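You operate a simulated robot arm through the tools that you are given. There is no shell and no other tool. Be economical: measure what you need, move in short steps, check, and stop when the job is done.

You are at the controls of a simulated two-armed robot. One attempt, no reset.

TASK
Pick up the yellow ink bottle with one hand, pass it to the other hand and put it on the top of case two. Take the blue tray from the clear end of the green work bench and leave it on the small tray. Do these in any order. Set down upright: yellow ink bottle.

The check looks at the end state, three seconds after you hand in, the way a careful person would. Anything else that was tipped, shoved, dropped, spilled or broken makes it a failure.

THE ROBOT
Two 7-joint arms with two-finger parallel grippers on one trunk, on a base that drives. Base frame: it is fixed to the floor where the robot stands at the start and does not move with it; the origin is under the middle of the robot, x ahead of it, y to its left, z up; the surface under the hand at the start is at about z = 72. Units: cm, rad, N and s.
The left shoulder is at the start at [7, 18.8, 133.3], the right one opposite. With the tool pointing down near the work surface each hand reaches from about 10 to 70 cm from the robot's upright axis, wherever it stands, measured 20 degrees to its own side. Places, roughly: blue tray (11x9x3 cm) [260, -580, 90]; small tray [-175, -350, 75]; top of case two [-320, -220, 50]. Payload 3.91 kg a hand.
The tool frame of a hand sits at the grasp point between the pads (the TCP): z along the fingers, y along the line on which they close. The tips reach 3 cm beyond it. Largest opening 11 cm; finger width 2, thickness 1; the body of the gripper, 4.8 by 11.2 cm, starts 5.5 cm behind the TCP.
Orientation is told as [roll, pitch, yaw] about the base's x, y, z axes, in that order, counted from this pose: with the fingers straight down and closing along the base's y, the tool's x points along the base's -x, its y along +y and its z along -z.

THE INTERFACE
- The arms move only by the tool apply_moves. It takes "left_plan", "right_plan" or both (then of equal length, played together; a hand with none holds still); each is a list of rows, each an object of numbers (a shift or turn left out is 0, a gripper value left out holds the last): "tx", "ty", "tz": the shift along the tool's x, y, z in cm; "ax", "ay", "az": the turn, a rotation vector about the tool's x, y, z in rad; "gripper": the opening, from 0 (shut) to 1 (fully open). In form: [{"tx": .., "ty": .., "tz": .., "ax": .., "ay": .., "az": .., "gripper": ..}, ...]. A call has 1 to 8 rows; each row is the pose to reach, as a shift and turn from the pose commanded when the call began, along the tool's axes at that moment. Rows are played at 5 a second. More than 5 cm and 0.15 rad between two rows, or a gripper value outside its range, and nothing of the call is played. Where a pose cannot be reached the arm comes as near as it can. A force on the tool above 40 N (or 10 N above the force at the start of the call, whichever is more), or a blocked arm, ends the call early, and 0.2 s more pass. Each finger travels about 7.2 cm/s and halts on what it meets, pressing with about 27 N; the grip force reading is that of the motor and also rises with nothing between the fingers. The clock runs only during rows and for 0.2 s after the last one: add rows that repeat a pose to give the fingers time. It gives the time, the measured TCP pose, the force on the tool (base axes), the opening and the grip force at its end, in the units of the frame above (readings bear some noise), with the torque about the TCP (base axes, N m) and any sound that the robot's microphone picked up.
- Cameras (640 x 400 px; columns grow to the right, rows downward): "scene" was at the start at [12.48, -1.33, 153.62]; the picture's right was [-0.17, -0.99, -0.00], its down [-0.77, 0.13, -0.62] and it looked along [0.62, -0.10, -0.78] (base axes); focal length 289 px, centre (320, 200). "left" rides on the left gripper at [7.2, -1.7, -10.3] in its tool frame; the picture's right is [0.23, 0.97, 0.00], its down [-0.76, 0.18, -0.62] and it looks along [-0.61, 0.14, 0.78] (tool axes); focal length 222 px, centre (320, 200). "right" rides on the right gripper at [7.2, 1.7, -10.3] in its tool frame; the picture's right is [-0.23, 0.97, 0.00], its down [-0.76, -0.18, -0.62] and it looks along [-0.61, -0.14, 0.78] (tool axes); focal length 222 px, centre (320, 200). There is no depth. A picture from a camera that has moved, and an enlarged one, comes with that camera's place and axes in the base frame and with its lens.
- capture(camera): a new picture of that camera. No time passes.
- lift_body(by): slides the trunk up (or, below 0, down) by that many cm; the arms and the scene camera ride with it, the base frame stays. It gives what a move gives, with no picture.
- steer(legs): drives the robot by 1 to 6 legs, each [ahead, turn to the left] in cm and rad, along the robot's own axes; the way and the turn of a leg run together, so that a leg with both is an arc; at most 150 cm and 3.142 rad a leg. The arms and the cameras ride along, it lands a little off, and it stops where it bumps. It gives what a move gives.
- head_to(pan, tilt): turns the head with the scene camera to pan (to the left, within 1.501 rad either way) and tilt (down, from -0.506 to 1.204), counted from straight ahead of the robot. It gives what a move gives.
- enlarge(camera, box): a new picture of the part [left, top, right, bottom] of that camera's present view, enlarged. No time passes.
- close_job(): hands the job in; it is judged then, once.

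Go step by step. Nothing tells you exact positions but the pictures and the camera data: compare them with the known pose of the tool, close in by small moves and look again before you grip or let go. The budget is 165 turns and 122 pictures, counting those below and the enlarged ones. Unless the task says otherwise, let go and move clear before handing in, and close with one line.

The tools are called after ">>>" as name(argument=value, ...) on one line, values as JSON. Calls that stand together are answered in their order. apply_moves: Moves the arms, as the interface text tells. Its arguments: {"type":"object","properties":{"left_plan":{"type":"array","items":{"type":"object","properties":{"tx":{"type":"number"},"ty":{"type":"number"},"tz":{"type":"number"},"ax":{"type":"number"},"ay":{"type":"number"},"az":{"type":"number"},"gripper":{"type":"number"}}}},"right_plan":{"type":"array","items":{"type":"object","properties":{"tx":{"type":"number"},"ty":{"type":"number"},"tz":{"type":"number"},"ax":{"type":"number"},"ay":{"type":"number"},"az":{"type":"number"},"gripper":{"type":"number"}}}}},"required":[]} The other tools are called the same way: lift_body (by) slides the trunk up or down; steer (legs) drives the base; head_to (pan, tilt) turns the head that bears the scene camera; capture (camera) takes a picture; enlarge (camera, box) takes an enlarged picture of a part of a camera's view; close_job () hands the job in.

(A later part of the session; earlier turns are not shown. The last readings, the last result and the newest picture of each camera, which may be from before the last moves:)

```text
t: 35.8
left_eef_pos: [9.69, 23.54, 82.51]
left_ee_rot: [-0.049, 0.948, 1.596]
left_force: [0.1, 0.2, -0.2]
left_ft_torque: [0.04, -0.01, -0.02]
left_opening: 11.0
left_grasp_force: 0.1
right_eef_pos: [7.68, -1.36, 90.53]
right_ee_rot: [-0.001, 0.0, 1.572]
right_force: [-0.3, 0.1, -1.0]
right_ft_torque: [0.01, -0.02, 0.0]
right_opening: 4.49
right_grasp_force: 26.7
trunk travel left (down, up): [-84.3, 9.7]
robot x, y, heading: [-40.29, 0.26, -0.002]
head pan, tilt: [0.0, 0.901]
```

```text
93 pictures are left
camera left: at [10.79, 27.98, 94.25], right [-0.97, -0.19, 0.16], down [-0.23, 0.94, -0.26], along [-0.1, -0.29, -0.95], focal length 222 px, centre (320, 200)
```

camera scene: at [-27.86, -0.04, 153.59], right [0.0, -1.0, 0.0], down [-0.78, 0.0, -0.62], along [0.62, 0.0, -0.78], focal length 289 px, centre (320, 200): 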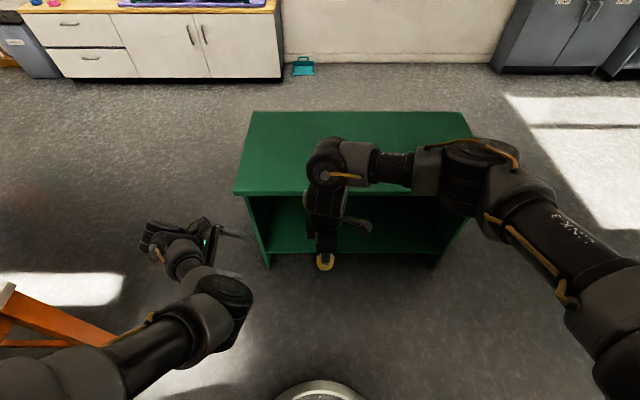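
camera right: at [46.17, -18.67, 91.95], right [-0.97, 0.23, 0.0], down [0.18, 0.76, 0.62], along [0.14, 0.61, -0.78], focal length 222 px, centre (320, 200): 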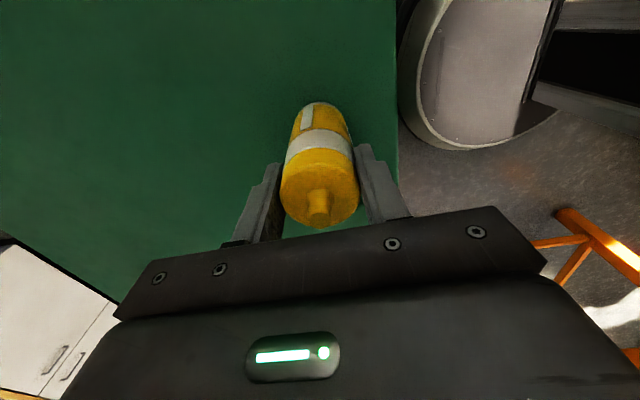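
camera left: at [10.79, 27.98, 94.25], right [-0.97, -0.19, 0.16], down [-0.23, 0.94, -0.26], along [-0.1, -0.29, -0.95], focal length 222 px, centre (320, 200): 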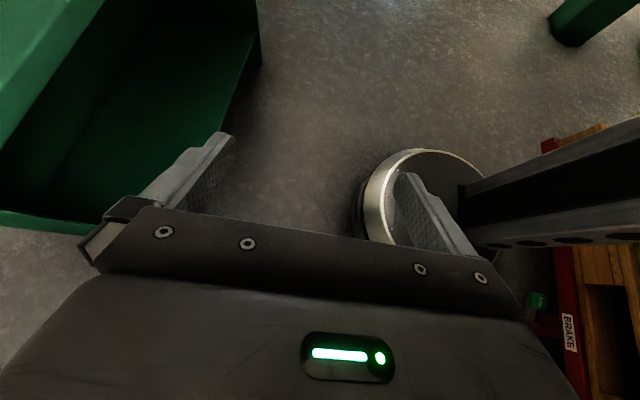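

The left hand needs to be further forward, so I shift both hands about 10 cm ahead.

>>> apply_moves(right_plan=[{"ty": -2.5}, {"ty": -5}, {"ty": -7.5}, {"ty": -9.5}, {"ty": -11}, {"ty": -11}], left_plan=[{"ty": -3, "tx": 0.5, "tz": 0.5}, {"ty": -6, "tx": 1.5, "tz": 1.5}, {"ty": -8.9, "tx": 3, "tz": 2.5, "ay": 0.02}, {"ty": -8.9, "tx": 4.5, "tz": 3.8, "ay": 0.05}, {"ty": -8.9, "tx": 6, "tz": 5, "ay": 0.08}, {"ty": -8.9, "tx": 7.5, "tz": 6.3, "ay": 0.1}])

>>> capture(camera="scene")

>>> capture(camera="left")

```text
t: 37.2
left_eef_pos: [19.13, 14.14, 84.98]
left_ee_rot: [-0.054, 1.054, 1.584]
left_force: [-0.4, 0.1, 0.7]
left_ft_torque: [0.0, 0.02, 0.0]
left_opening: 11.02
left_grasp_force: 0.0
right_eef_pos: [18.76, -1.43, 90.6]
right_ee_rot: [0.0, -0.001, 1.571]
right_force: [-0.1, 0.3, -0.6]
right_ft_torque: [0.0, 0.02, -0.02]
right_opening: 4.52
right_grasp_force: 27.0
trunk travel left (down, up): [-84.3, 9.7]
robot x, y, heading: [-40.41, 0.01, -0.002]
head pan, tilt: [0.0, 0.901]
```

```text
92 pictures are left
camera scene: at [-27.84, -0.16, 153.59], right [0.0, -1.0, 0.0], down [-0.78, 0.0, -0.62], along [0.62, 0.0, -0.78], focal length 289 px, centre (320, 200)
```

scene: 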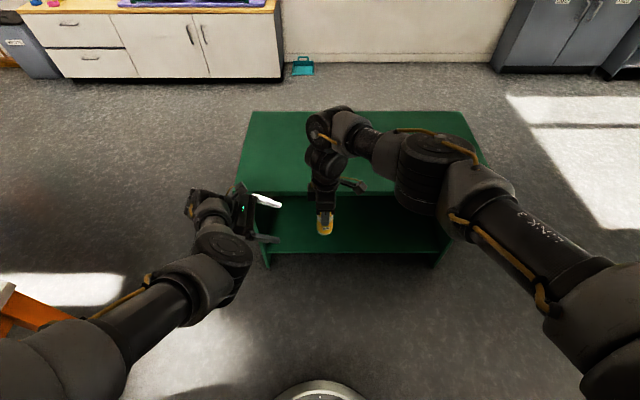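

```text
91 pictures are left
camera left: at [20.11, 19.77, 96.42], right [-0.97, -0.17, 0.17], down [-0.22, 0.91, -0.36], along [-0.09, -0.39, -0.92], focal length 222 px, centre (320, 200)
```

left: 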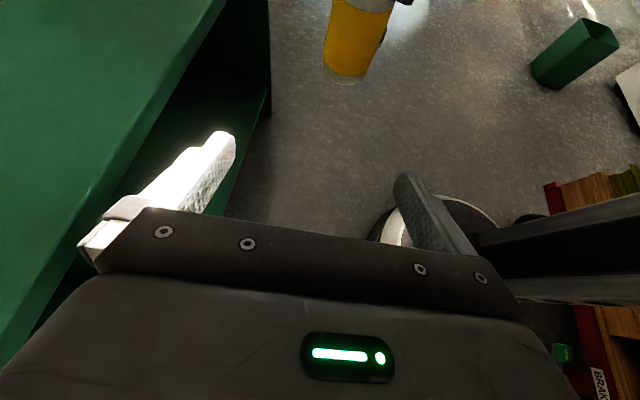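

The bottle's bottom shows at about [18.5, -1.1, 81], as expected. I slide the left hand in partway with the gripper wide open, correcting its small roll.

>>> apply_moves(left_plan=[{"tx": 1.7, "tz": 3, "ty": 0.3, "ax": -0.03, "gripper": 1}, {"tx": 3.4, "tz": 6, "ty": 0.5, "ax": -0.055, "gripper": 1}, {"tx": 5.1, "tz": 9, "ty": 0.5, "ax": -0.055, "gripper": 1}, {"tx": 5.1, "tz": 9, "ty": 0.5, "ax": -0.055, "gripper": 1}])

>>> capture(camera="left")

>>> enlarge(camera="scene", box=[230, 160, 390, 260])

```text
t: 38.4
left_eef_pos: [20.12, 8.06, 84.35]
left_ee_rot: [-0.005, 1.011, 1.619]
left_force: [0.3, 0.3, 0.0]
left_ft_torque: [-0.01, 0.04, 0.0]
left_opening: 10.99
left_grasp_force: 0.0
right_eef_pos: [18.59, -1.29, 90.55]
right_ee_rot: [0.002, 0.0, 1.572]
right_force: [-0.4, -0.3, -1.1]
right_ft_torque: [-0.02, 0.02, 0.0]
right_opening: 4.53
right_grasp_force: 27.4
trunk travel left (down, up): [-84.3, 9.7]
robot x, y, heading: [-40.19, 0.14, 0.0]
head pan, tilt: [0.0, 0.901]
stopped in row 4 (left hand): the arm was blocked; the commanded pose is now the measured one
```

```text
90 pictures are left
camera left: at [21.45, 13.2, 95.89], right [-0.97, -0.17, 0.19], down [-0.23, 0.92, -0.31], along [-0.12, -0.35, -0.93], focal length 222 px, centre (320, 200)
```

left: 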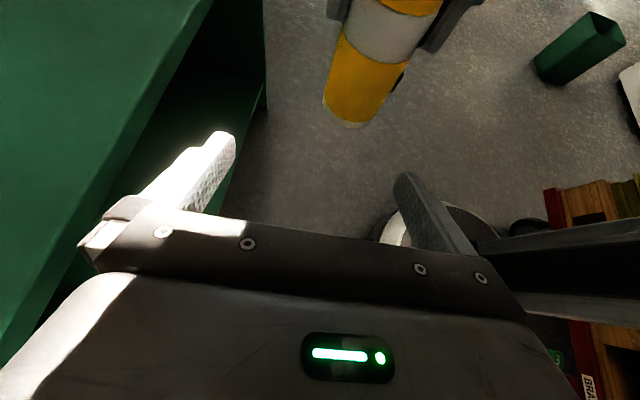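

```text
4.00 times, centred on (310, 210) of scene
camera zoom: at [-27.84, 0.01, 153.59], right [0.0, -1.0, 0.0], down [-0.78, 0.0, -0.62], along [0.62, 0.0, -0.78], focal length 1156 px, centre (360, 160)
```

zoom: 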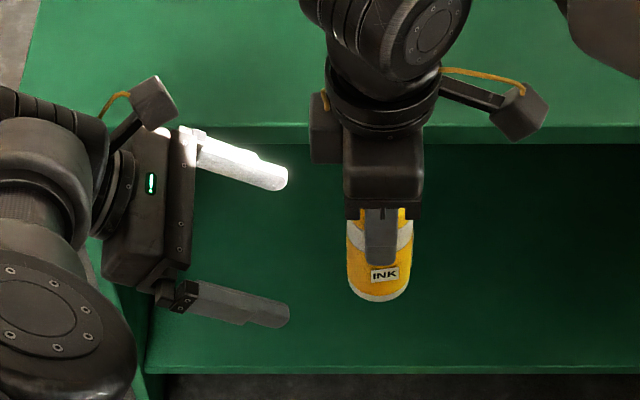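

The left wrist is at its limit going right, so I bring the bottle to it with the right hand instead. I stop 3 cm short to check.

>>> apply_moves(right_plan=[{"tx": -1.5, "ty": -1.5, "tz": 1.2}, {"tx": -3.5, "ty": -1.5, "tz": 1.2}, {"tx": -5.1, "ty": -1.5, "tz": 1.2}, {"tx": -5.1, "ty": -1.5, "tz": 1.2}])

>>> capture(camera="left")

>>> enlarge(camera="scene", box=[230, 160, 390, 260])

```text
t: 39.4
left_eef_pos: [20.02, 8.14, 84.21]
left_ee_rot: [-0.002, 1.01, 1.619]
left_force: [-0.5, 0.1, 0.2]
left_ft_torque: [-0.01, -0.01, -0.01]
left_opening: 11.0
left_grasp_force: 0.0
right_eef_pos: [19.72, 3.29, 89.53]
right_ee_rot: [0.001, 0.001, 1.571]
right_force: [0.6, -0.1, -1.1]
right_ft_torque: [-0.01, 0.01, 0.0]
right_opening: 4.51
right_grasp_force: 26.6
right hand out of reach, approached as far as the arm can: row 1, 3, 4
trunk travel left (down, up): [-84.3, 9.7]
robot x, y, heading: [-40.2, 0.36, -0.002]
head pan, tilt: [0.0, 0.901]
```

```text
88 pictures are left
camera left: at [21.41, 13.14, 95.85], right [-0.97, -0.17, 0.19], down [-0.22, 0.92, -0.32], along [-0.12, -0.35, -0.93], focal length 222 px, centre (320, 200)
```

left: 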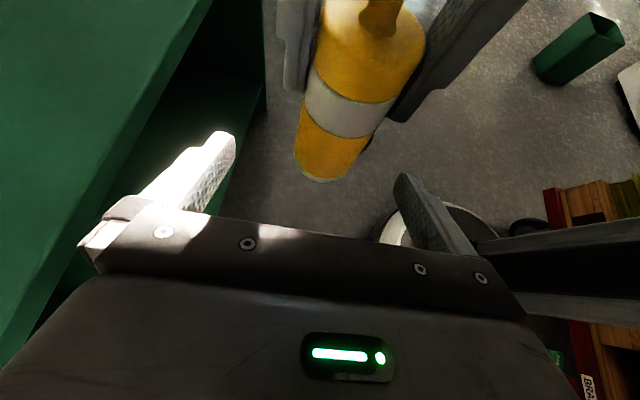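

```text
4.00 times, centred on (310, 210) of scene
camera zoom: at [-27.84, 0.04, 153.59], right [0.0, -1.0, 0.0], down [-0.78, 0.0, -0.62], along [0.62, 0.0, -0.78], focal length 1156 px, centre (360, 160)
```

zoom: 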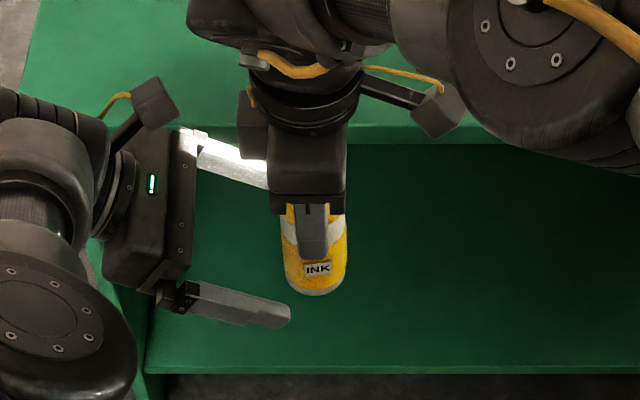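

Right is near its reach limit, so I shift both hands 2.5 cm back toward the robot while the right brings the bottle the last 3 cm in.

>>> apply_moves(right_plan=[{"ty": 1}, {"ty": 2}, {"ty": 2.5}, {"ty": 2.5, "tx": -1}, {"ty": 2.5, "tx": -2}, {"ty": 2.5, "tx": -3}, {"ty": 2.5, "tx": -3}], left_plan=[{"ty": 1}, {"ty": 2}, {"ty": 2.5}, {"ty": 2.5}, {"ty": 2.5}, {"ty": 2.5}, {"ty": 2.5}])

>>> capture(camera="left")

>>> enlarge(camera="scene", box=[230, 160, 390, 260])

```text
t: 41.2
left_eef_pos: [19.09, 12.64, 84.46]
left_ee_rot: [-0.042, 0.967, 1.637]
left_force: [0.4, 0.5, 0.2]
left_ft_torque: [-0.02, 0.01, 0.02]
left_opening: 10.98
left_grasp_force: 0.1
right_eef_pos: [17.01, 5.7, 89.52]
right_ee_rot: [0.001, 0.003, 1.569]
right_force: [0.1, 0.2, -1.8]
right_ft_torque: [0.02, 0.0, 0.0]
right_opening: 4.5
right_grasp_force: 27.2
right hand out of reach, approached as far as the arm can: row 6, 7
trunk travel left (down, up): [-84.3, 9.7]
robot x, y, heading: [-40.43, 0.16, 0.002]
head pan, tilt: [0.0, 0.901]
stopped in row 7 (left hand): the arm was blocked; the commanded pose is now the measured one
```

```text
86 pictures are left
camera left: at [20.11, 17.3, 96.29], right [-0.96, -0.23, 0.16], down [-0.27, 0.92, -0.28], along [-0.09, -0.31, -0.95], focal length 222 px, centre (320, 200)
```

left: 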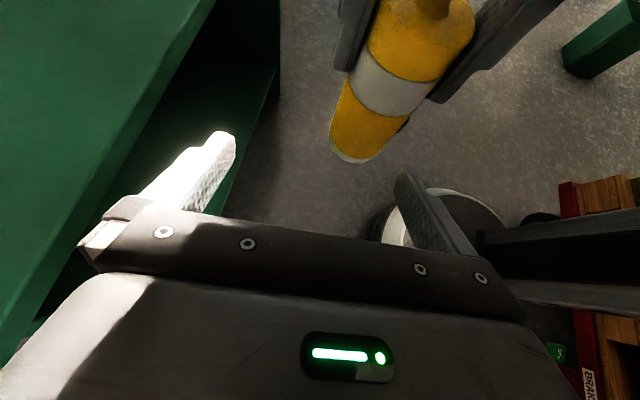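

```text
4.00 times, centred on (310, 210) of scene
camera zoom: at [-27.85, 0.01, 153.59], right [0.0, -1.0, 0.0], down [-0.78, 0.0, -0.62], along [0.62, 0.0, -0.78], focal length 1156 px, centre (360, 160)
```

zoom: 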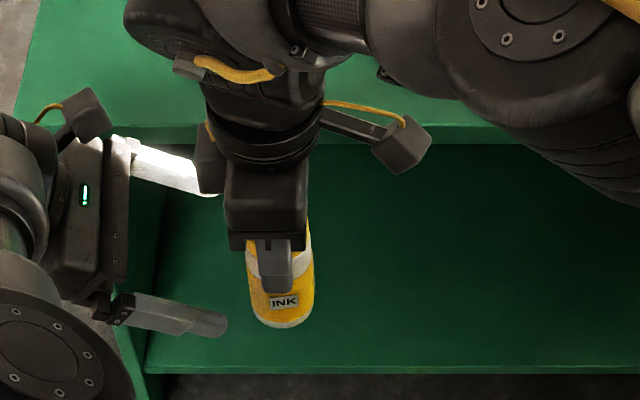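

The left wrist is limited by how sharply it bends, so pointing more forward-right should ease it. I back the bottle off a little and turn both hands about 0.45 rad to a common new direction.

>>> apply_moves(right_plan=[{"tx": 2}, {"tx": 4}, {"tx": 6, "az": -0.11}, {"tx": 6, "az": -0.22}, {"tx": 6, "az": -0.33}, {"tx": 6, "az": -0.45}, {"tx": 6, "az": -0.45}], left_plan=[{"ax": 0}, {"ax": 0}, {"ax": 0.09, "az": -0.06}, {"ax": 0.18, "az": -0.125}, {"ax": 0.27, "az": -0.19}, {"ax": 0.37, "az": -0.256}, {"ax": 0.37, "az": -0.256}])

```text
t: 42.8
left_eef_pos: [19.06, 12.06, 84.53]
left_ee_rot: [-0.031, 0.983, 2.09]
left_force: [-0.4, 1.3, -1.1]
left_ft_torque: [0.01, 0.0, 0.0]
left_opening: 11.01
left_grasp_force: 0.0
right_eef_pos: [17.06, -0.29, 89.48]
right_ee_rot: [0.002, 0.001, 2.022]
right_force: [-0.5, 0.2, -0.4]
right_ft_torque: [0.04, 0.0, 0.02]
right_opening: 4.51
right_grasp_force: 27.0
trunk travel left (down, up): [-84.3, 9.7]
robot x, y, heading: [-40.37, -0.02, 0.001]
head pan, tilt: [0.0, 0.901]
```

>>> apply_moves(left_plan=[{"tx": 0.6, "ty": 0.8, "tz": 0.9}, {"tx": 1.2, "ty": 1.6, "tz": 1.8}, {"tx": 1.8, "ty": 2.4, "tz": 2.7}, {"tx": 1.8, "ty": 2.4, "tz": 2.7}])

>>> capture(camera="left")

>>> capture(camera="scene")

```text
t: 43.8
left_eef_pos: [18.58, 8.23, 84.32]
left_ee_rot: [-0.032, 0.979, 2.091]
left_force: [-0.2, 0.3, 0.0]
left_ft_torque: [0.0, -0.03, 0.0]
left_opening: 10.99
left_grasp_force: 0.1
right_eef_pos: [16.88, -0.32, 89.58]
right_ee_rot: [0.001, 0.0, 2.021]
right_force: [-0.2, -0.3, 0.3]
right_ft_torque: [0.02, 0.01, 0.01]
right_opening: 4.49
right_grasp_force: 26.9
trunk travel left (down, up): [-84.3, 9.7]
robot x, y, heading: [-40.71, -0.31, -0.003]
head pan, tilt: [0.0, 0.901]
```

```text
84 pictures are left
camera left: at [17.6, 12.97, 96.15], right [-0.77, -0.62, 0.17], down [-0.64, 0.71, -0.29], along [0.06, -0.33, -0.94], focal length 222 px, centre (320, 200)
```

left: 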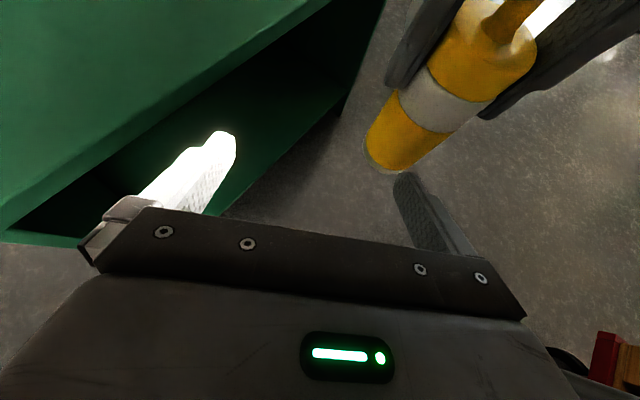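

```text
83 pictures are left
camera scene: at [-27.85, -0.04, 153.59], right [0.0, -1.0, 0.0], down [-0.78, 0.0, -0.62], along [0.62, 0.0, -0.78], focal length 289 px, centre (320, 200)
```

scene: 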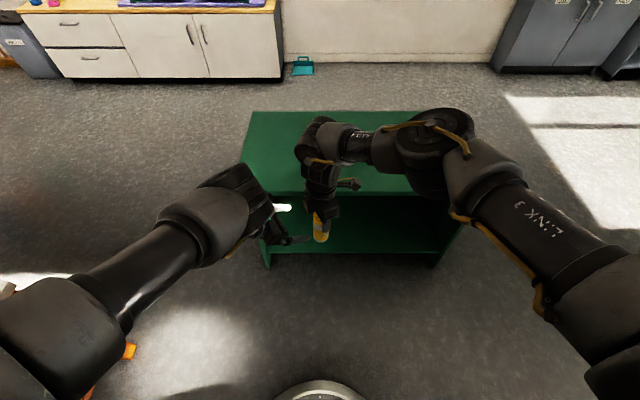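

Now the left moves freely. I line up bottle and hand along the new approach line.

>>> apply_moves(right_plan=[{"tx": 0.5, "ty": -1.1}, {"tx": 1.09, "ty": -2.25}, {"tx": 1.09, "ty": -2.25}], left_plan=[{"tx": -0.5, "ty": 1.6, "tz": -0.8}, {"tx": -1.06, "ty": 3.33, "tz": -1.59}, {"tx": -1.06, "ty": 3.33, "tz": -1.59}])

>>> capture(camera="left")

```text
t: 44.6
left_eef_pos: [14.77, 8.03, 84.35]
left_ee_rot: [-0.029, 0.979, 2.092]
left_force: [-0.1, 0.2, -1.0]
left_ft_torque: [0.0, -0.04, -0.02]
left_opening: 10.98
left_grasp_force: 0.1
right_eef_pos: [19.47, -0.32, 89.7]
right_ee_rot: [0.0, 0.0, 2.02]
right_force: [0.3, -0.4, -1.3]
right_ft_torque: [0.01, -0.03, -0.07]
right_opening: 4.49
right_grasp_force: 27.1
trunk travel left (down, up): [-84.3, 9.7]
robot x, y, heading: [-40.59, 0.07, -0.0]
head pan, tilt: [0.0, 0.901]
```

```text
82 pictures are left
camera left: at [13.68, 12.9, 96.09], right [-0.77, -0.62, 0.17], down [-0.64, 0.71, -0.29], along [0.06, -0.33, -0.94], focal length 222 px, centre (320, 200)
```

left: 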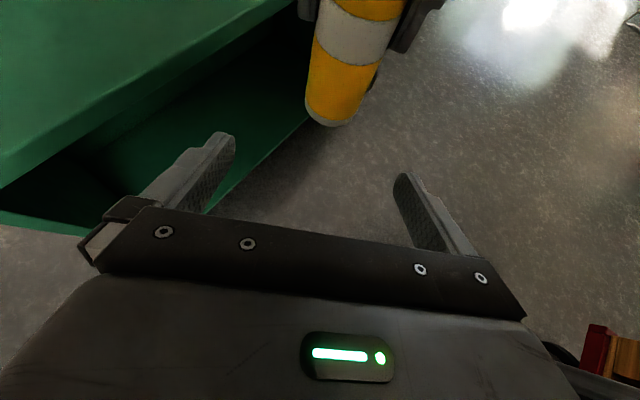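

The bottle is centred between the left fingers within 0.3 cm. I slide in most of the way and check.

>>> apply_moves(left_plan=[{"tx": 1.1, "ty": 0.2, "tz": 1.7, "gripper": 1}, {"tx": 2.2, "ty": 0.2, "tz": 3.4, "gripper": 1}, {"tx": 3.2, "ty": 0.2, "tz": 4.8, "gripper": 1}, {"tx": 3.2, "ty": 0.2, "tz": 4.8, "gripper": 1}])

>>> capture(camera="left")

>>> enlarge(camera="scene", box=[230, 160, 390, 260])

>>> capture(camera="right")

```text
t: 45.6
left_eef_pos: [17.68, 3.03, 84.3]
left_ee_rot: [-0.033, 0.979, 2.092]
left_force: [-0.6, 0.6, 0.0]
left_ft_torque: [0.0, 0.04, 0.0]
left_opening: 10.96
left_grasp_force: 0.0
right_eef_pos: [19.49, -0.4, 89.69]
right_ee_rot: [0.0, 0.0, 2.022]
right_force: [0.0, 0.1, -1.5]
right_ft_torque: [0.03, 0.04, -0.04]
right_opening: 4.51
right_grasp_force: 27.0
trunk travel left (down, up): [-84.3, 9.7]
robot x, y, heading: [-40.75, 0.1, 0.004]
head pan, tilt: [0.0, 0.901]
```

```text
81 pictures are left
camera left: at [16.58, 7.89, 96.09], right [-0.77, -0.62, 0.17], down [-0.64, 0.71, -0.29], along [0.06, -0.33, -0.94], focal length 222 px, centre (320, 200)
```

left: 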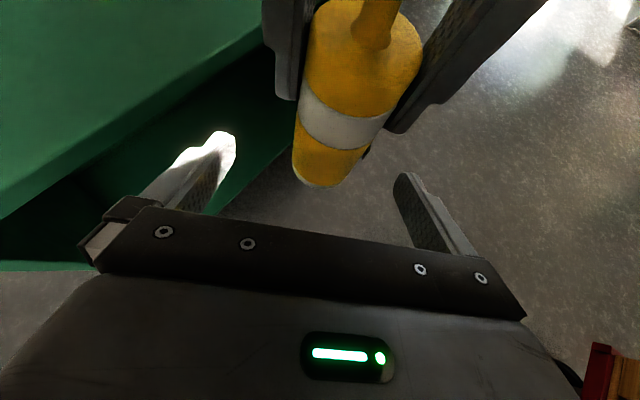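

```text
4.00 times, centred on (310, 210) of scene
camera zoom: at [-27.85, -0.03, 153.59], right [0.0, -1.0, 0.0], down [-0.78, 0.0, -0.62], along [0.62, 0.0, -0.78], focal length 1156 px, centre (360, 160)
```

zoom: 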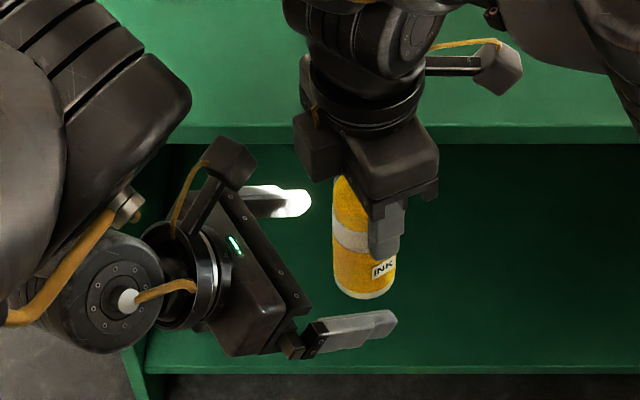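

```text
79 pictures are left
camera right: at [20.98, -7.63, 100.02], right [-0.98, -0.22, 0.0], down [-0.17, 0.76, 0.62], along [-0.14, 0.61, -0.78], focal length 222 px, centre (320, 200)
```

right: 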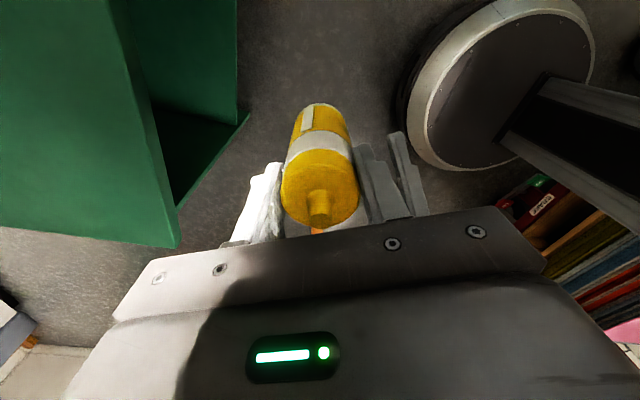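

There's a box on the right gripper's near side that the left camera could touch. I turn the right hand 0.48 rad about the bottle axis to swing that box aside, and raise it 0.5 cm.

>>> apply_moves(right_plan=[{"az": -0.12, "tz": -0.5}, {"az": -0.24, "tz": -0.5}, {"az": -0.36, "tz": -0.5}, {"az": -0.48, "tz": -0.5}, {"az": -0.48, "tz": -0.5}])

>>> enlarge(camera="scene", box=[230, 160, 390, 260])

>>> capture(camera="left")

```text
t: 46.8
left_eef_pos: [17.71, 3.04, 84.37]
left_ee_rot: [-0.032, 0.98, 2.094]
left_force: [-0.6, 0.6, -0.2]
left_ft_torque: [-0.03, -0.03, -0.05]
left_opening: 10.97
left_grasp_force: 0.2
right_eef_pos: [19.46, -0.29, 90.14]
right_ee_rot: [0.0, 0.0, 2.503]
right_force: [-0.9, 0.3, -0.6]
right_ft_torque: [0.05, -0.03, -0.03]
right_opening: 4.51
right_grasp_force: 26.8
trunk travel left (down, up): [-84.3, 9.7]
robot x, y, heading: [-40.4, -0.03, -0.001]
head pan, tilt: [0.0, 0.901]
```

```text
4.00 times, centred on (310, 210) of scene
camera zoom: at [-27.84, -0.04, 153.59], right [0.0, -1.0, 0.0], down [-0.78, 0.0, -0.62], along [0.62, 0.0, -0.78], focal length 1156 px, centre (360, 160)
```

zoom: 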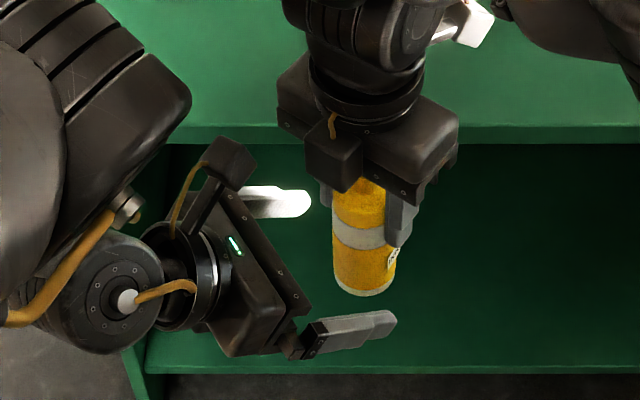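

```text
77 pictures are left
camera left: at [16.56, 7.9, 96.08], right [-0.77, -0.62, 0.17], down [-0.64, 0.71, -0.29], along [0.05, -0.33, -0.94], focal length 222 px, centre (320, 200)
```

left: 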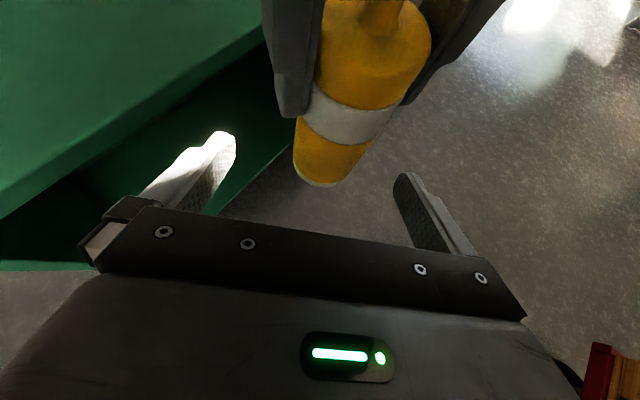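

>>> apply_moves(left_plan=[{"tx": 0.4, "tz": 0.6, "ty": 0.1, "gripper": 1}, {"tx": 0.8, "tz": 1.2, "ty": 0.15, "gripper": 1}, {"tx": 1.2, "tz": 1.8, "ty": 0.15, "gripper": 1}, {"tx": 1.2, "tz": 1.8, "ty": 0.15, "gripper": 1}])

>>> enlarge(camera="scene", box=[230, 160, 390, 260])

>>> enlarge(camera="left", box=[160, 0, 480, 200])

```text
t: 47.8
left_eef_pos: [18.62, 1.12, 84.35]
left_ee_rot: [-0.029, 0.982, 2.093]
left_force: [-0.1, -0.2, 0.4]
left_ft_torque: [-0.01, 0.0, 0.02]
left_opening: 11.02
left_grasp_force: 0.1
right_eef_pos: [19.53, -0.5, 90.01]
right_ee_rot: [0.0, -0.001, 2.502]
right_force: [0.0, 0.9, -1.8]
right_ft_torque: [0.01, 0.0, 0.0]
right_opening: 4.49
right_grasp_force: 26.9
trunk travel left (down, up): [-84.3, 9.7]
robot x, y, heading: [-40.55, -0.14, -0.003]
head pan, tilt: [0.0, 0.901]
```

```text
4.00 times, centred on (310, 210) of scene
camera zoom: at [-27.84, -0.04, 153.59], right [0.0, -1.0, 0.0], down [-0.78, 0.0, -0.62], along [0.62, 0.0, -0.78], focal length 1156 px, centre (360, 160)
```

zoom: 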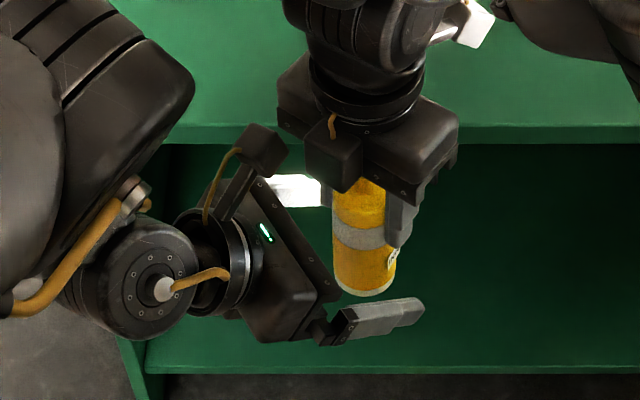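

```text
2.00 times, centred on (320, 100) of left
camera zoom: at [17.59, 5.93, 96.1], right [-0.77, -0.62, 0.17], down [-0.64, 0.71, -0.29], along [0.05, -0.33, -0.94], focal length 444 px, centre (320, 400)
```

zoom: 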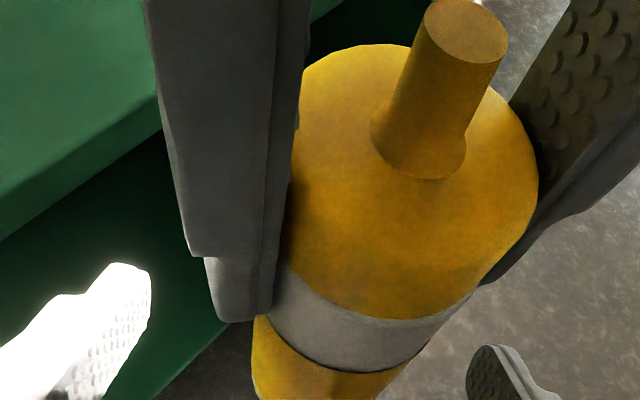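

Clear of contact, with the bottle between the left fingertips. I close the left hand.

>>> apply_moves(left_plan=[{"gripper": 0.55}, {"gripper": 0.45}, {"gripper": 0.25}, {"gripper": 0.25}, {"gripper": 0.25}, {"gripper": 0.25}])

>>> capture(camera="left")

>>> enlarge(camera="scene", box=[230, 160, 390, 260])

```text
t: 49.2
left_eef_pos: [18.65, 1.01, 84.42]
left_ee_rot: [-0.027, 0.981, 2.094]
left_force: [-10.0, -5.6, 4.3]
left_ft_torque: [-0.03, 0.22, -0.07]
left_opening: 4.5
left_grasp_force: 27.2
right_eef_pos: [19.54, -0.4, 90.01]
right_ee_rot: [-0.002, 0.003, 2.502]
right_force: [10.7, 5.1, -5.0]
right_ft_torque: [0.25, -0.82, -0.13]
right_opening: 4.48
right_grasp_force: 27.0
trunk travel left (down, up): [-84.3, 9.7]
robot x, y, heading: [-40.39, 0.01, 0.0]
head pan, tilt: [0.0, 0.901]
```

```text
74 pictures are left
camera left: at [17.54, 5.89, 96.08], right [-0.77, -0.62, 0.17], down [-0.64, 0.71, -0.29], along [0.05, -0.33, -0.94], focal length 222 px, centre (320, 200)
```

left: 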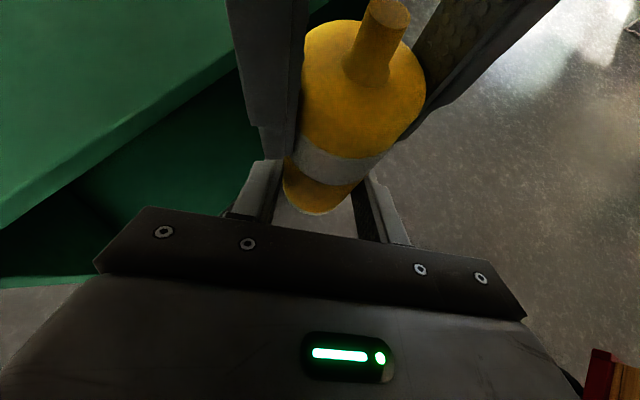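

```text
4.00 times, centred on (310, 210) of scene
camera zoom: at [-27.84, -0.05, 153.59], right [0.0, -1.0, 0.0], down [-0.78, 0.0, -0.62], along [0.62, 0.0, -0.78], focal length 1156 px, centre (360, 160)
```

zoom: 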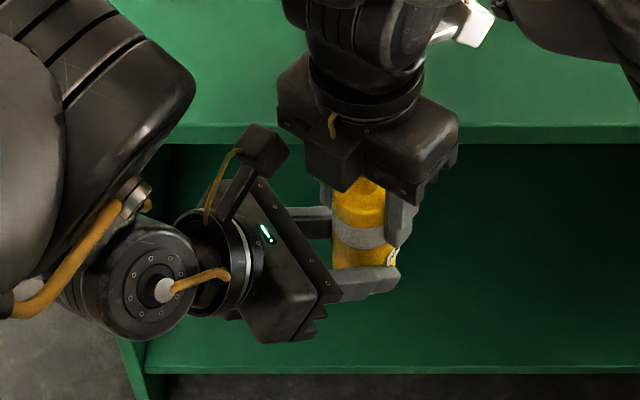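

Both hands hold the bottle. I open the right slightly and lift it straight up and off.

>>> apply_moves(right_plan=[{"gripper": 0.62}, {"gripper": 0.62}, {"gripper": 0.62, "tz": -2}, {"gripper": 0.62, "tz": -5}, {"gripper": 0.62, "tz": -8}, {"gripper": 0.62, "tz": -12}])

>>> capture(camera="left")

>>> enlarge(camera="scene", box=[230, 160, 390, 260])

```text
t: 50.6
left_eef_pos: [18.72, 1.16, 84.38]
left_ee_rot: [-0.031, 0.98, 2.091]
left_force: [-0.2, -0.3, -0.2]
left_ft_torque: [-0.02, 0.02, -0.02]
left_opening: 4.47
left_grasp_force: 27.1
right_eef_pos: [19.39, -0.4, 102.1]
right_ee_rot: [0.0, 0.001, 2.501]
right_force: [0.1, 0.0, 0.0]
right_ft_torque: [0.01, 0.01, 0.03]
right_opening: 6.8
right_grasp_force: 0.1
trunk travel left (down, up): [-84.3, 9.7]
robot x, y, heading: [-40.39, -0.18, 0.003]
head pan, tilt: [0.0, 0.901]
```

```text
72 pictures are left
camera left: at [17.52, 5.94, 96.13], right [-0.77, -0.62, 0.17], down [-0.64, 0.71, -0.29], along [0.06, -0.33, -0.94], focal length 222 px, centre (320, 200)
```

left: 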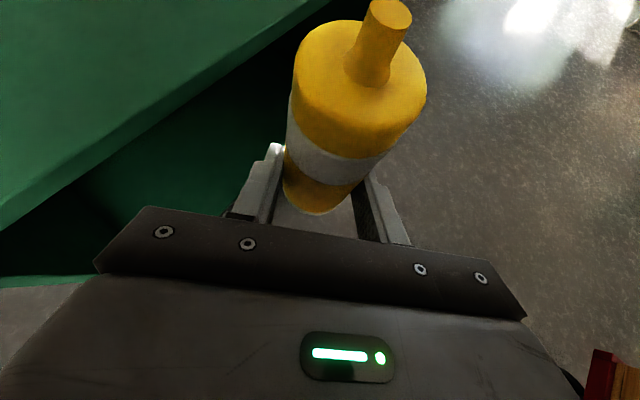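

```text
4.00 times, centred on (310, 210) of scene
camera zoom: at [-27.94, -0.06, 153.59], right [0.0, -1.0, 0.0], down [-0.78, 0.0, -0.62], along [0.62, 0.0, -0.78], focal length 1156 px, centre (360, 160)
```

zoom: 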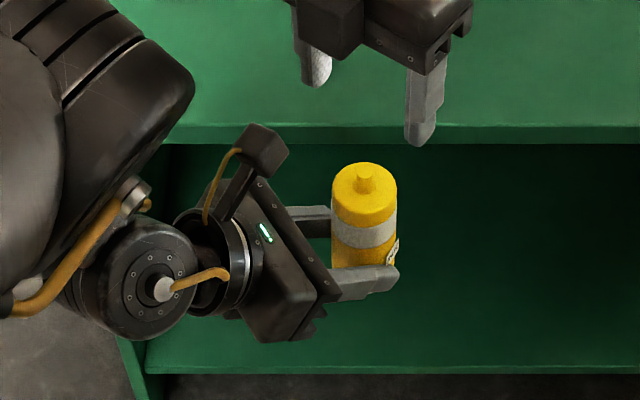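

The handover is done: the left hand holds the bottle upright, its bottom about 3.9 cm below the left TCP. I turn toward case two in steps, looking at the way.

>>> apply_moves(right_plan=[{"tx": 1, "ty": 0, "az": 0.14}, {"tx": 3, "az": 0.28}, {"tx": 6, "az": 0.42}, {"tx": 10, "ty": 3, "az": 0.56}, {"tx": 13, "ty": 6, "az": 0.7}, {"tx": 15, "ty": 9, "az": 0.84}])

>>> steer(legs=[[0, -1.5]])

>>> head_to(pan=-0.6, tilt=0.45)

>>> capture(camera="scene")

```text
t: 52.0
left_eef_pos: [18.75, 1.12, 84.27]
left_ee_rot: [-0.029, 0.979, 2.091]
left_force: [-1.4, -0.1, 0.3]
left_ft_torque: [0.0, 0.02, 0.0]
left_opening: 4.47
left_grasp_force: 27.4
right_eef_pos: [26.13, -16.62, 102.07]
right_ee_rot: [0.0, 0.001, 1.66]
right_force: [0.7, 0.3, -0.4]
right_ft_torque: [0.03, -0.03, 0.03]
right_opening: 6.82
right_grasp_force: 0.0
trunk travel left (down, up): [-84.3, 9.7]
robot x, y, heading: [-40.22, 0.14, -0.001]
head pan, tilt: [0.0, 0.901]
```

```text
t: 56.1
left_eef_pos: [-34.74, -58.87, 84.41]
left_ee_rot: [-0.031, 0.979, 0.599]
left_force: [-0.4, -0.8, 0.5]
left_ft_torque: [-0.02, -0.03, 0.0]
left_opening: 4.47
left_grasp_force: 27.5
right_eef_pos: [-51.7, -67.62, 102.11]
right_ee_rot: [0.0, 0.0, 0.167]
right_force: [0.2, 0.0, 0.2]
right_ft_torque: [0.01, 0.0, 0.0]
right_opening: 6.81
right_grasp_force: 0.1
trunk travel left (down, up): [-84.3, 9.7]
robot x, y, heading: [-40.25, 0.12, -1.492]
head pan, tilt: [0.0, 0.901]
```

```text
t: 57.1
left_eef_pos: [-34.64, -58.84, 84.34]
left_ee_rot: [-0.031, 0.98, 0.598]
left_force: [0.8, 0.0, 0.1]
left_ft_torque: [-0.02, 0.0, 0.0]
left_opening: 4.5
left_grasp_force: 26.7
right_eef_pos: [-51.77, -67.62, 102.08]
right_ee_rot: [0.0, 0.0, 0.169]
right_force: [-0.5, 0.0, 0.6]
right_ft_torque: [0.01, -0.01, 0.0]
right_opening: 6.8
right_grasp_force: 0.0
trunk travel left (down, up): [-84.3, 9.7]
robot x, y, heading: [-40.16, -0.07, -1.488]
head pan, tilt: [-0.6, 0.45]
```

```text
70 pictures are left
camera scene: at [-44.6, -13.06, 157.42], right [-0.87, 0.5, 0.0], down [0.22, 0.38, -0.9], along [-0.45, -0.78, -0.44], focal length 289 px, centre (320, 200)
```

scene: 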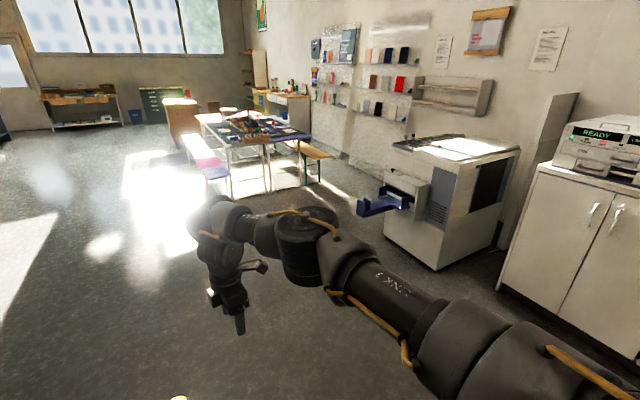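

>>> enlarge(camera="scene", box=[180, 80, 340, 180])

>>> enlarge(camera="scene", box=[320, 90, 560, 240])

```text
4.00 times, centred on (260, 130) of scene
camera zoom: at [-44.6, -13.06, 157.42], right [-0.87, 0.5, 0.0], down [0.22, 0.38, -0.9], along [-0.45, -0.78, -0.44], focal length 1156 px, centre (560, 480)
```

zoom: 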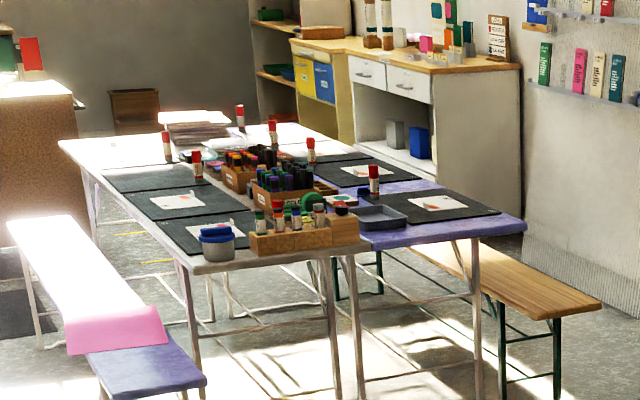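

```text
2.67 times, centred on (440, 165) of scene
camera zoom: at [-44.6, -13.06, 157.42], right [-0.87, 0.5, 0.0], down [0.22, 0.38, -0.9], along [-0.45, -0.78, -0.44], focal length 770 px, centre (0, 293)
```

zoom: 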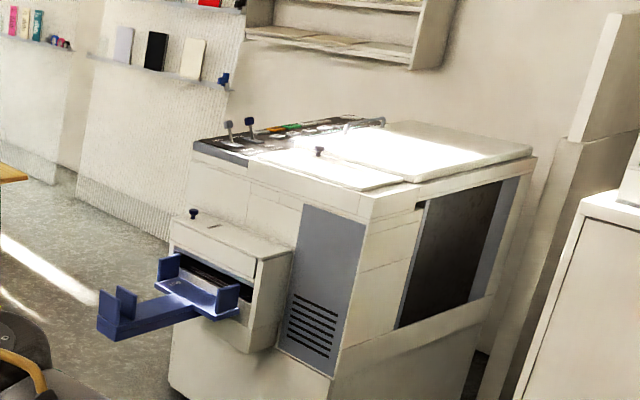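

The small grey tray sits on the near corner of the craft table. Case two must be hidden behind the grey machine; I look for the green bin and the free floor.

>>> head_to(pan=-0.25, tilt=0.65)

>>> capture(camera="scene")

>>> head_to(pan=-1.2, tilt=0.6)

>>> capture(camera="scene")

```text
t: 57.9
left_eef_pos: [-34.65, -58.83, 84.48]
left_ee_rot: [-0.032, 0.979, 0.597]
left_force: [0.0, -0.5, 0.1]
left_ft_torque: [0.02, -0.01, 0.02]
left_opening: 4.47
left_grasp_force: 27.4
right_eef_pos: [-51.66, -67.68, 102.04]
right_ee_rot: [-0.001, -0.001, 0.167]
right_force: [0.2, -0.6, 0.2]
right_ft_torque: [0.02, -0.02, -0.03]
right_opening: 6.82
right_grasp_force: 0.0
trunk travel left (down, up): [-84.3, 9.7]
robot x, y, heading: [-39.89, -0.21, -1.49]
head pan, tilt: [-0.25, 0.649]
```

```text
67 pictures are left
camera scene: at [-41.55, -13.64, 155.64], right [-0.99, 0.17, 0.0], down [0.1, 0.6, -0.8], along [-0.14, -0.78, -0.6], focal length 289 px, centre (320, 200)
```

scene: 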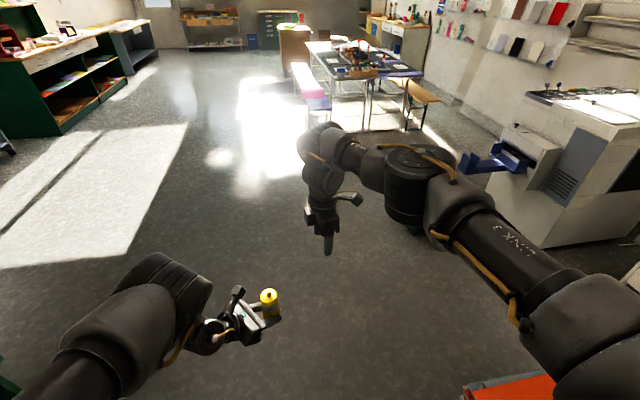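

```text
t: 59.1
left_eef_pos: [-34.62, -58.92, 84.34]
left_ee_rot: [-0.031, 0.979, 0.598]
left_force: [0.2, -0.2, -0.3]
left_ft_torque: [-0.01, -0.03, 0.01]
left_opening: 4.49
left_grasp_force: 27.0
right_eef_pos: [-51.7, -67.68, 101.98]
right_ee_rot: [-0.001, 0.001, 0.168]
right_force: [-0.1, 0.7, 0.3]
right_ft_torque: [0.02, 0.03, -0.01]
right_opening: 6.82
right_grasp_force: 0.0
trunk travel left (down, up): [-84.3, 9.7]
robot x, y, heading: [-40.56, 0.19, -1.491]
head pan, tilt: [-1.201, 0.6]
```

```text
66 pictures are left
camera scene: at [-48.01, -8.93, 156.07], right [-0.43, 0.9, 0.0], down [0.51, 0.25, -0.82], along [-0.74, -0.36, -0.57], focal length 289 px, centre (320, 200)
```

scene: 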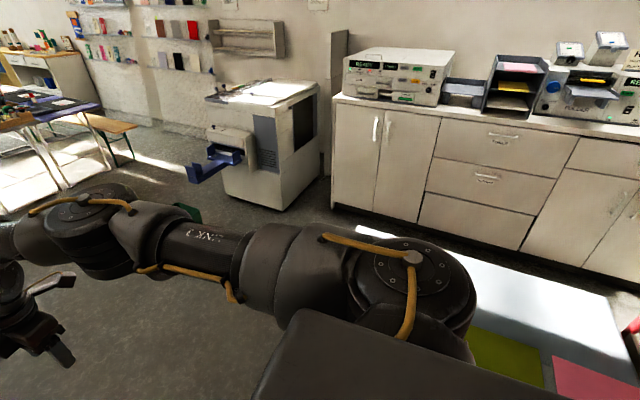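

Free floor leads along −y, then a corridor toward −x between the bin and the craft table. I drive down it and turn to face −x.

>>> steer(legs=[[122, 0], [122, 0], [0, -1.65]])

>>> head_to(pan=0.0, tilt=0.5)

>>> capture(camera="scene")

```text
t: 75.0
left_eef_pos: [-81.13, -243.85, 84.32]
left_ee_rot: [-0.032, 0.979, -1.044]
left_force: [-0.2, -0.4, 0.9]
left_ft_torque: [0.0, -0.01, 0.03]
left_opening: 4.48
left_grasp_force: 27.7
right_eef_pos: [-88.66, -226.1, 102.2]
right_ee_rot: [-0.001, 0.0, -1.475]
right_force: [0.5, 0.3, 0.1]
right_ft_torque: [0.01, 0.04, 0.0]
right_opening: 6.83
right_grasp_force: 0.0
trunk travel left (down, up): [-84.3, 9.7]
robot x, y, heading: [-22.05, -242.39, -3.143]
head pan, tilt: [-1.201, 0.6]
```

```text
t: 76.4
left_eef_pos: [-81.2, -243.78, 84.35]
left_ee_rot: [-0.03, 0.98, -1.043]
left_force: [-0.9, -0.2, -0.1]
left_ft_torque: [0.01, 0.01, 0.01]
left_opening: 4.46
left_grasp_force: 27.2
right_eef_pos: [-88.7, -226.2, 102.14]
right_ee_rot: [0.0, 0.0, -1.475]
right_force: [0.5, 0.4, -0.1]
right_ft_torque: [-0.01, 0.01, -0.01]
right_opening: 6.8
right_grasp_force: 0.1
trunk travel left (down, up): [-84.3, 9.7]
robot x, y, heading: [-21.46, -242.53, -3.141]
head pan, tilt: [0.0, 0.499]
```

```text
65 pictures are left
camera scene: at [-36.21, -242.36, 156.97], right [-0.01, 1.0, 0.0], down [0.48, 0.0, -0.88], along [-0.88, 0.0, -0.48], focal length 289 px, centre (320, 200)
```

scene: 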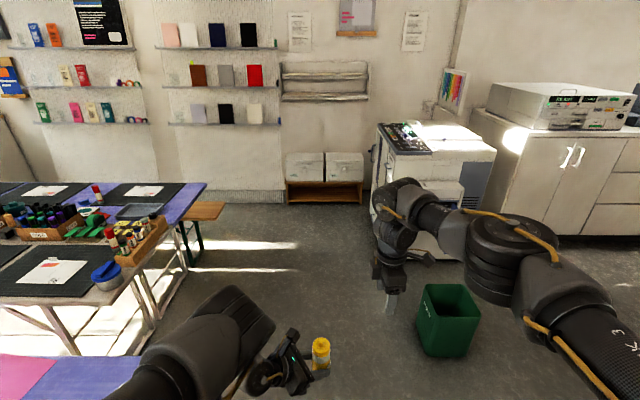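

Two white cases stand on a low shelf by the wall. I zoom in to read labels, and at the small tray too.

>>> enlarge(camera="scene", box=[277, 140, 373, 210])

>>> enlarge(camera="scene", box=[60, 170, 220, 280])

```text
5.71 times, centred on (325, 175) of scene
camera zoom: at [-36.21, -242.36, 156.97], right [-0.01, 1.0, 0.0], down [0.48, 0.0, -0.88], along [-0.88, 0.0, -0.48], focal length 1651 px, centre (291, 343)
```

zoom: 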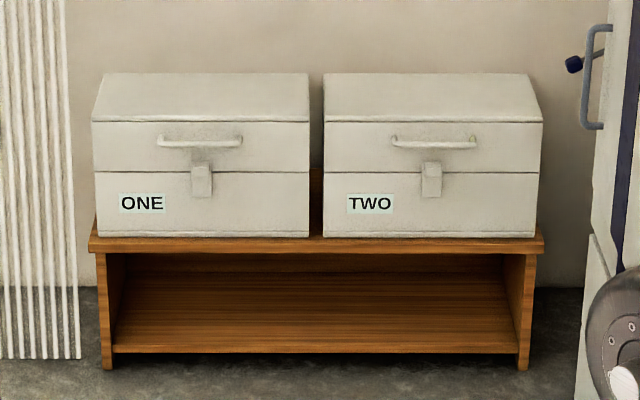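

```text
3.64 times, centred on (140, 225) of scene
camera zoom: at [-36.21, -242.36, 156.97], right [-0.01, 1.0, 0.0], down [0.48, 0.0, -0.88], along [-0.88, 0.0, -0.48], focal length 1051 px, centre (974, 109)
```

zoom: 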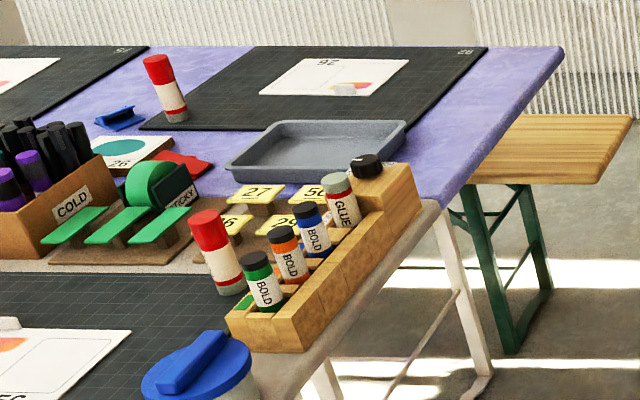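

Case TWO is the right-hand one, its top about 40 × 25 cm centred near [-327, -217, 50]. I tuck the right hand back, then drive to a spot where I can turn diagonally toward it, keeping clear of the machine and the bench.

>>> apply_moves(right_plan=[{"ty": 4, "tx": -0.4}, {"ty": 8, "tx": -0.8}, {"ty": 12, "tx": -1.2}])

>>> steer(legs=[[0, 0.125], [120, 0], [115, 0], [0, -0.125]])

>>> head_to(pan=-0.4, tilt=0.7)

>>> capture(camera="scene")

```text
t: 77.2
left_eef_pos: [-81.11, -243.77, 84.42]
left_ee_rot: [-0.031, 0.98, -1.045]
left_force: [-0.4, -0.1, 0.1]
left_ft_torque: [-0.03, -0.02, -0.01]
left_opening: 4.48
left_grasp_force: 27.3
right_eef_pos: [-76.48, -226.16, 102.14]
right_ee_rot: [-0.001, 0.002, -1.476]
right_force: [0.7, -0.3, -0.5]
right_ft_torque: [0.0, 0.0, 0.0]
right_opening: 6.82
right_grasp_force: 0.1
trunk travel left (down, up): [-84.3, 9.7]
robot x, y, heading: [-22.19, -242.03, -3.136]
head pan, tilt: [0.0, 0.499]
```

```text
t: 90.0
left_eef_pos: [-314.88, -276.36, 84.37]
left_ee_rot: [-0.03, 0.979, -1.035]
left_force: [-0.5, -0.6, -0.3]
left_ft_torque: [-0.04, -0.01, 0.02]
left_opening: 4.46
left_grasp_force: 26.7
right_eef_pos: [-310.4, -258.94, 102.15]
right_ee_rot: [0.001, 0.001, -1.467]
right_force: [-0.3, 0.1, 0.2]
right_ft_torque: [0.0, 0.02, -0.03]
right_opening: 6.81
right_grasp_force: 0.1
trunk travel left (down, up): [-84.3, 9.7]
robot x, y, heading: [-255.42, -274.53, -3.13]
head pan, tilt: [0.0, 0.499]
```

```text
t: 90.8
left_eef_pos: [-314.74, -276.32, 84.33]
left_ee_rot: [-0.03, 0.979, -1.037]
left_force: [-0.5, -0.2, 0.6]
left_ft_torque: [0.0, 0.0, -0.05]
left_opening: 4.47
left_grasp_force: 27.1
right_eef_pos: [-310.34, -258.8, 102.21]
right_ee_rot: [-0.002, 0.002, -1.465]
right_force: [-0.1, 0.7, -0.2]
right_ft_torque: [0.02, -0.01, -0.01]
right_opening: 6.82
right_grasp_force: 0.1
trunk travel left (down, up): [-84.3, 9.7]
robot x, y, heading: [-255.88, -274.21, -3.127]
head pan, tilt: [-0.4, 0.7]
```

```text
62 pictures are left
camera scene: at [-268.64, -271.26, 155.2], right [0.38, 0.93, 0.0], down [0.6, -0.24, -0.76], along [-0.71, 0.29, -0.64], focal length 289 px, centre (320, 200)
```

scene: 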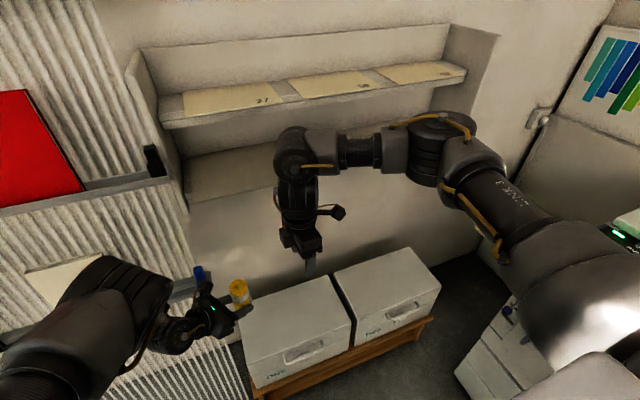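

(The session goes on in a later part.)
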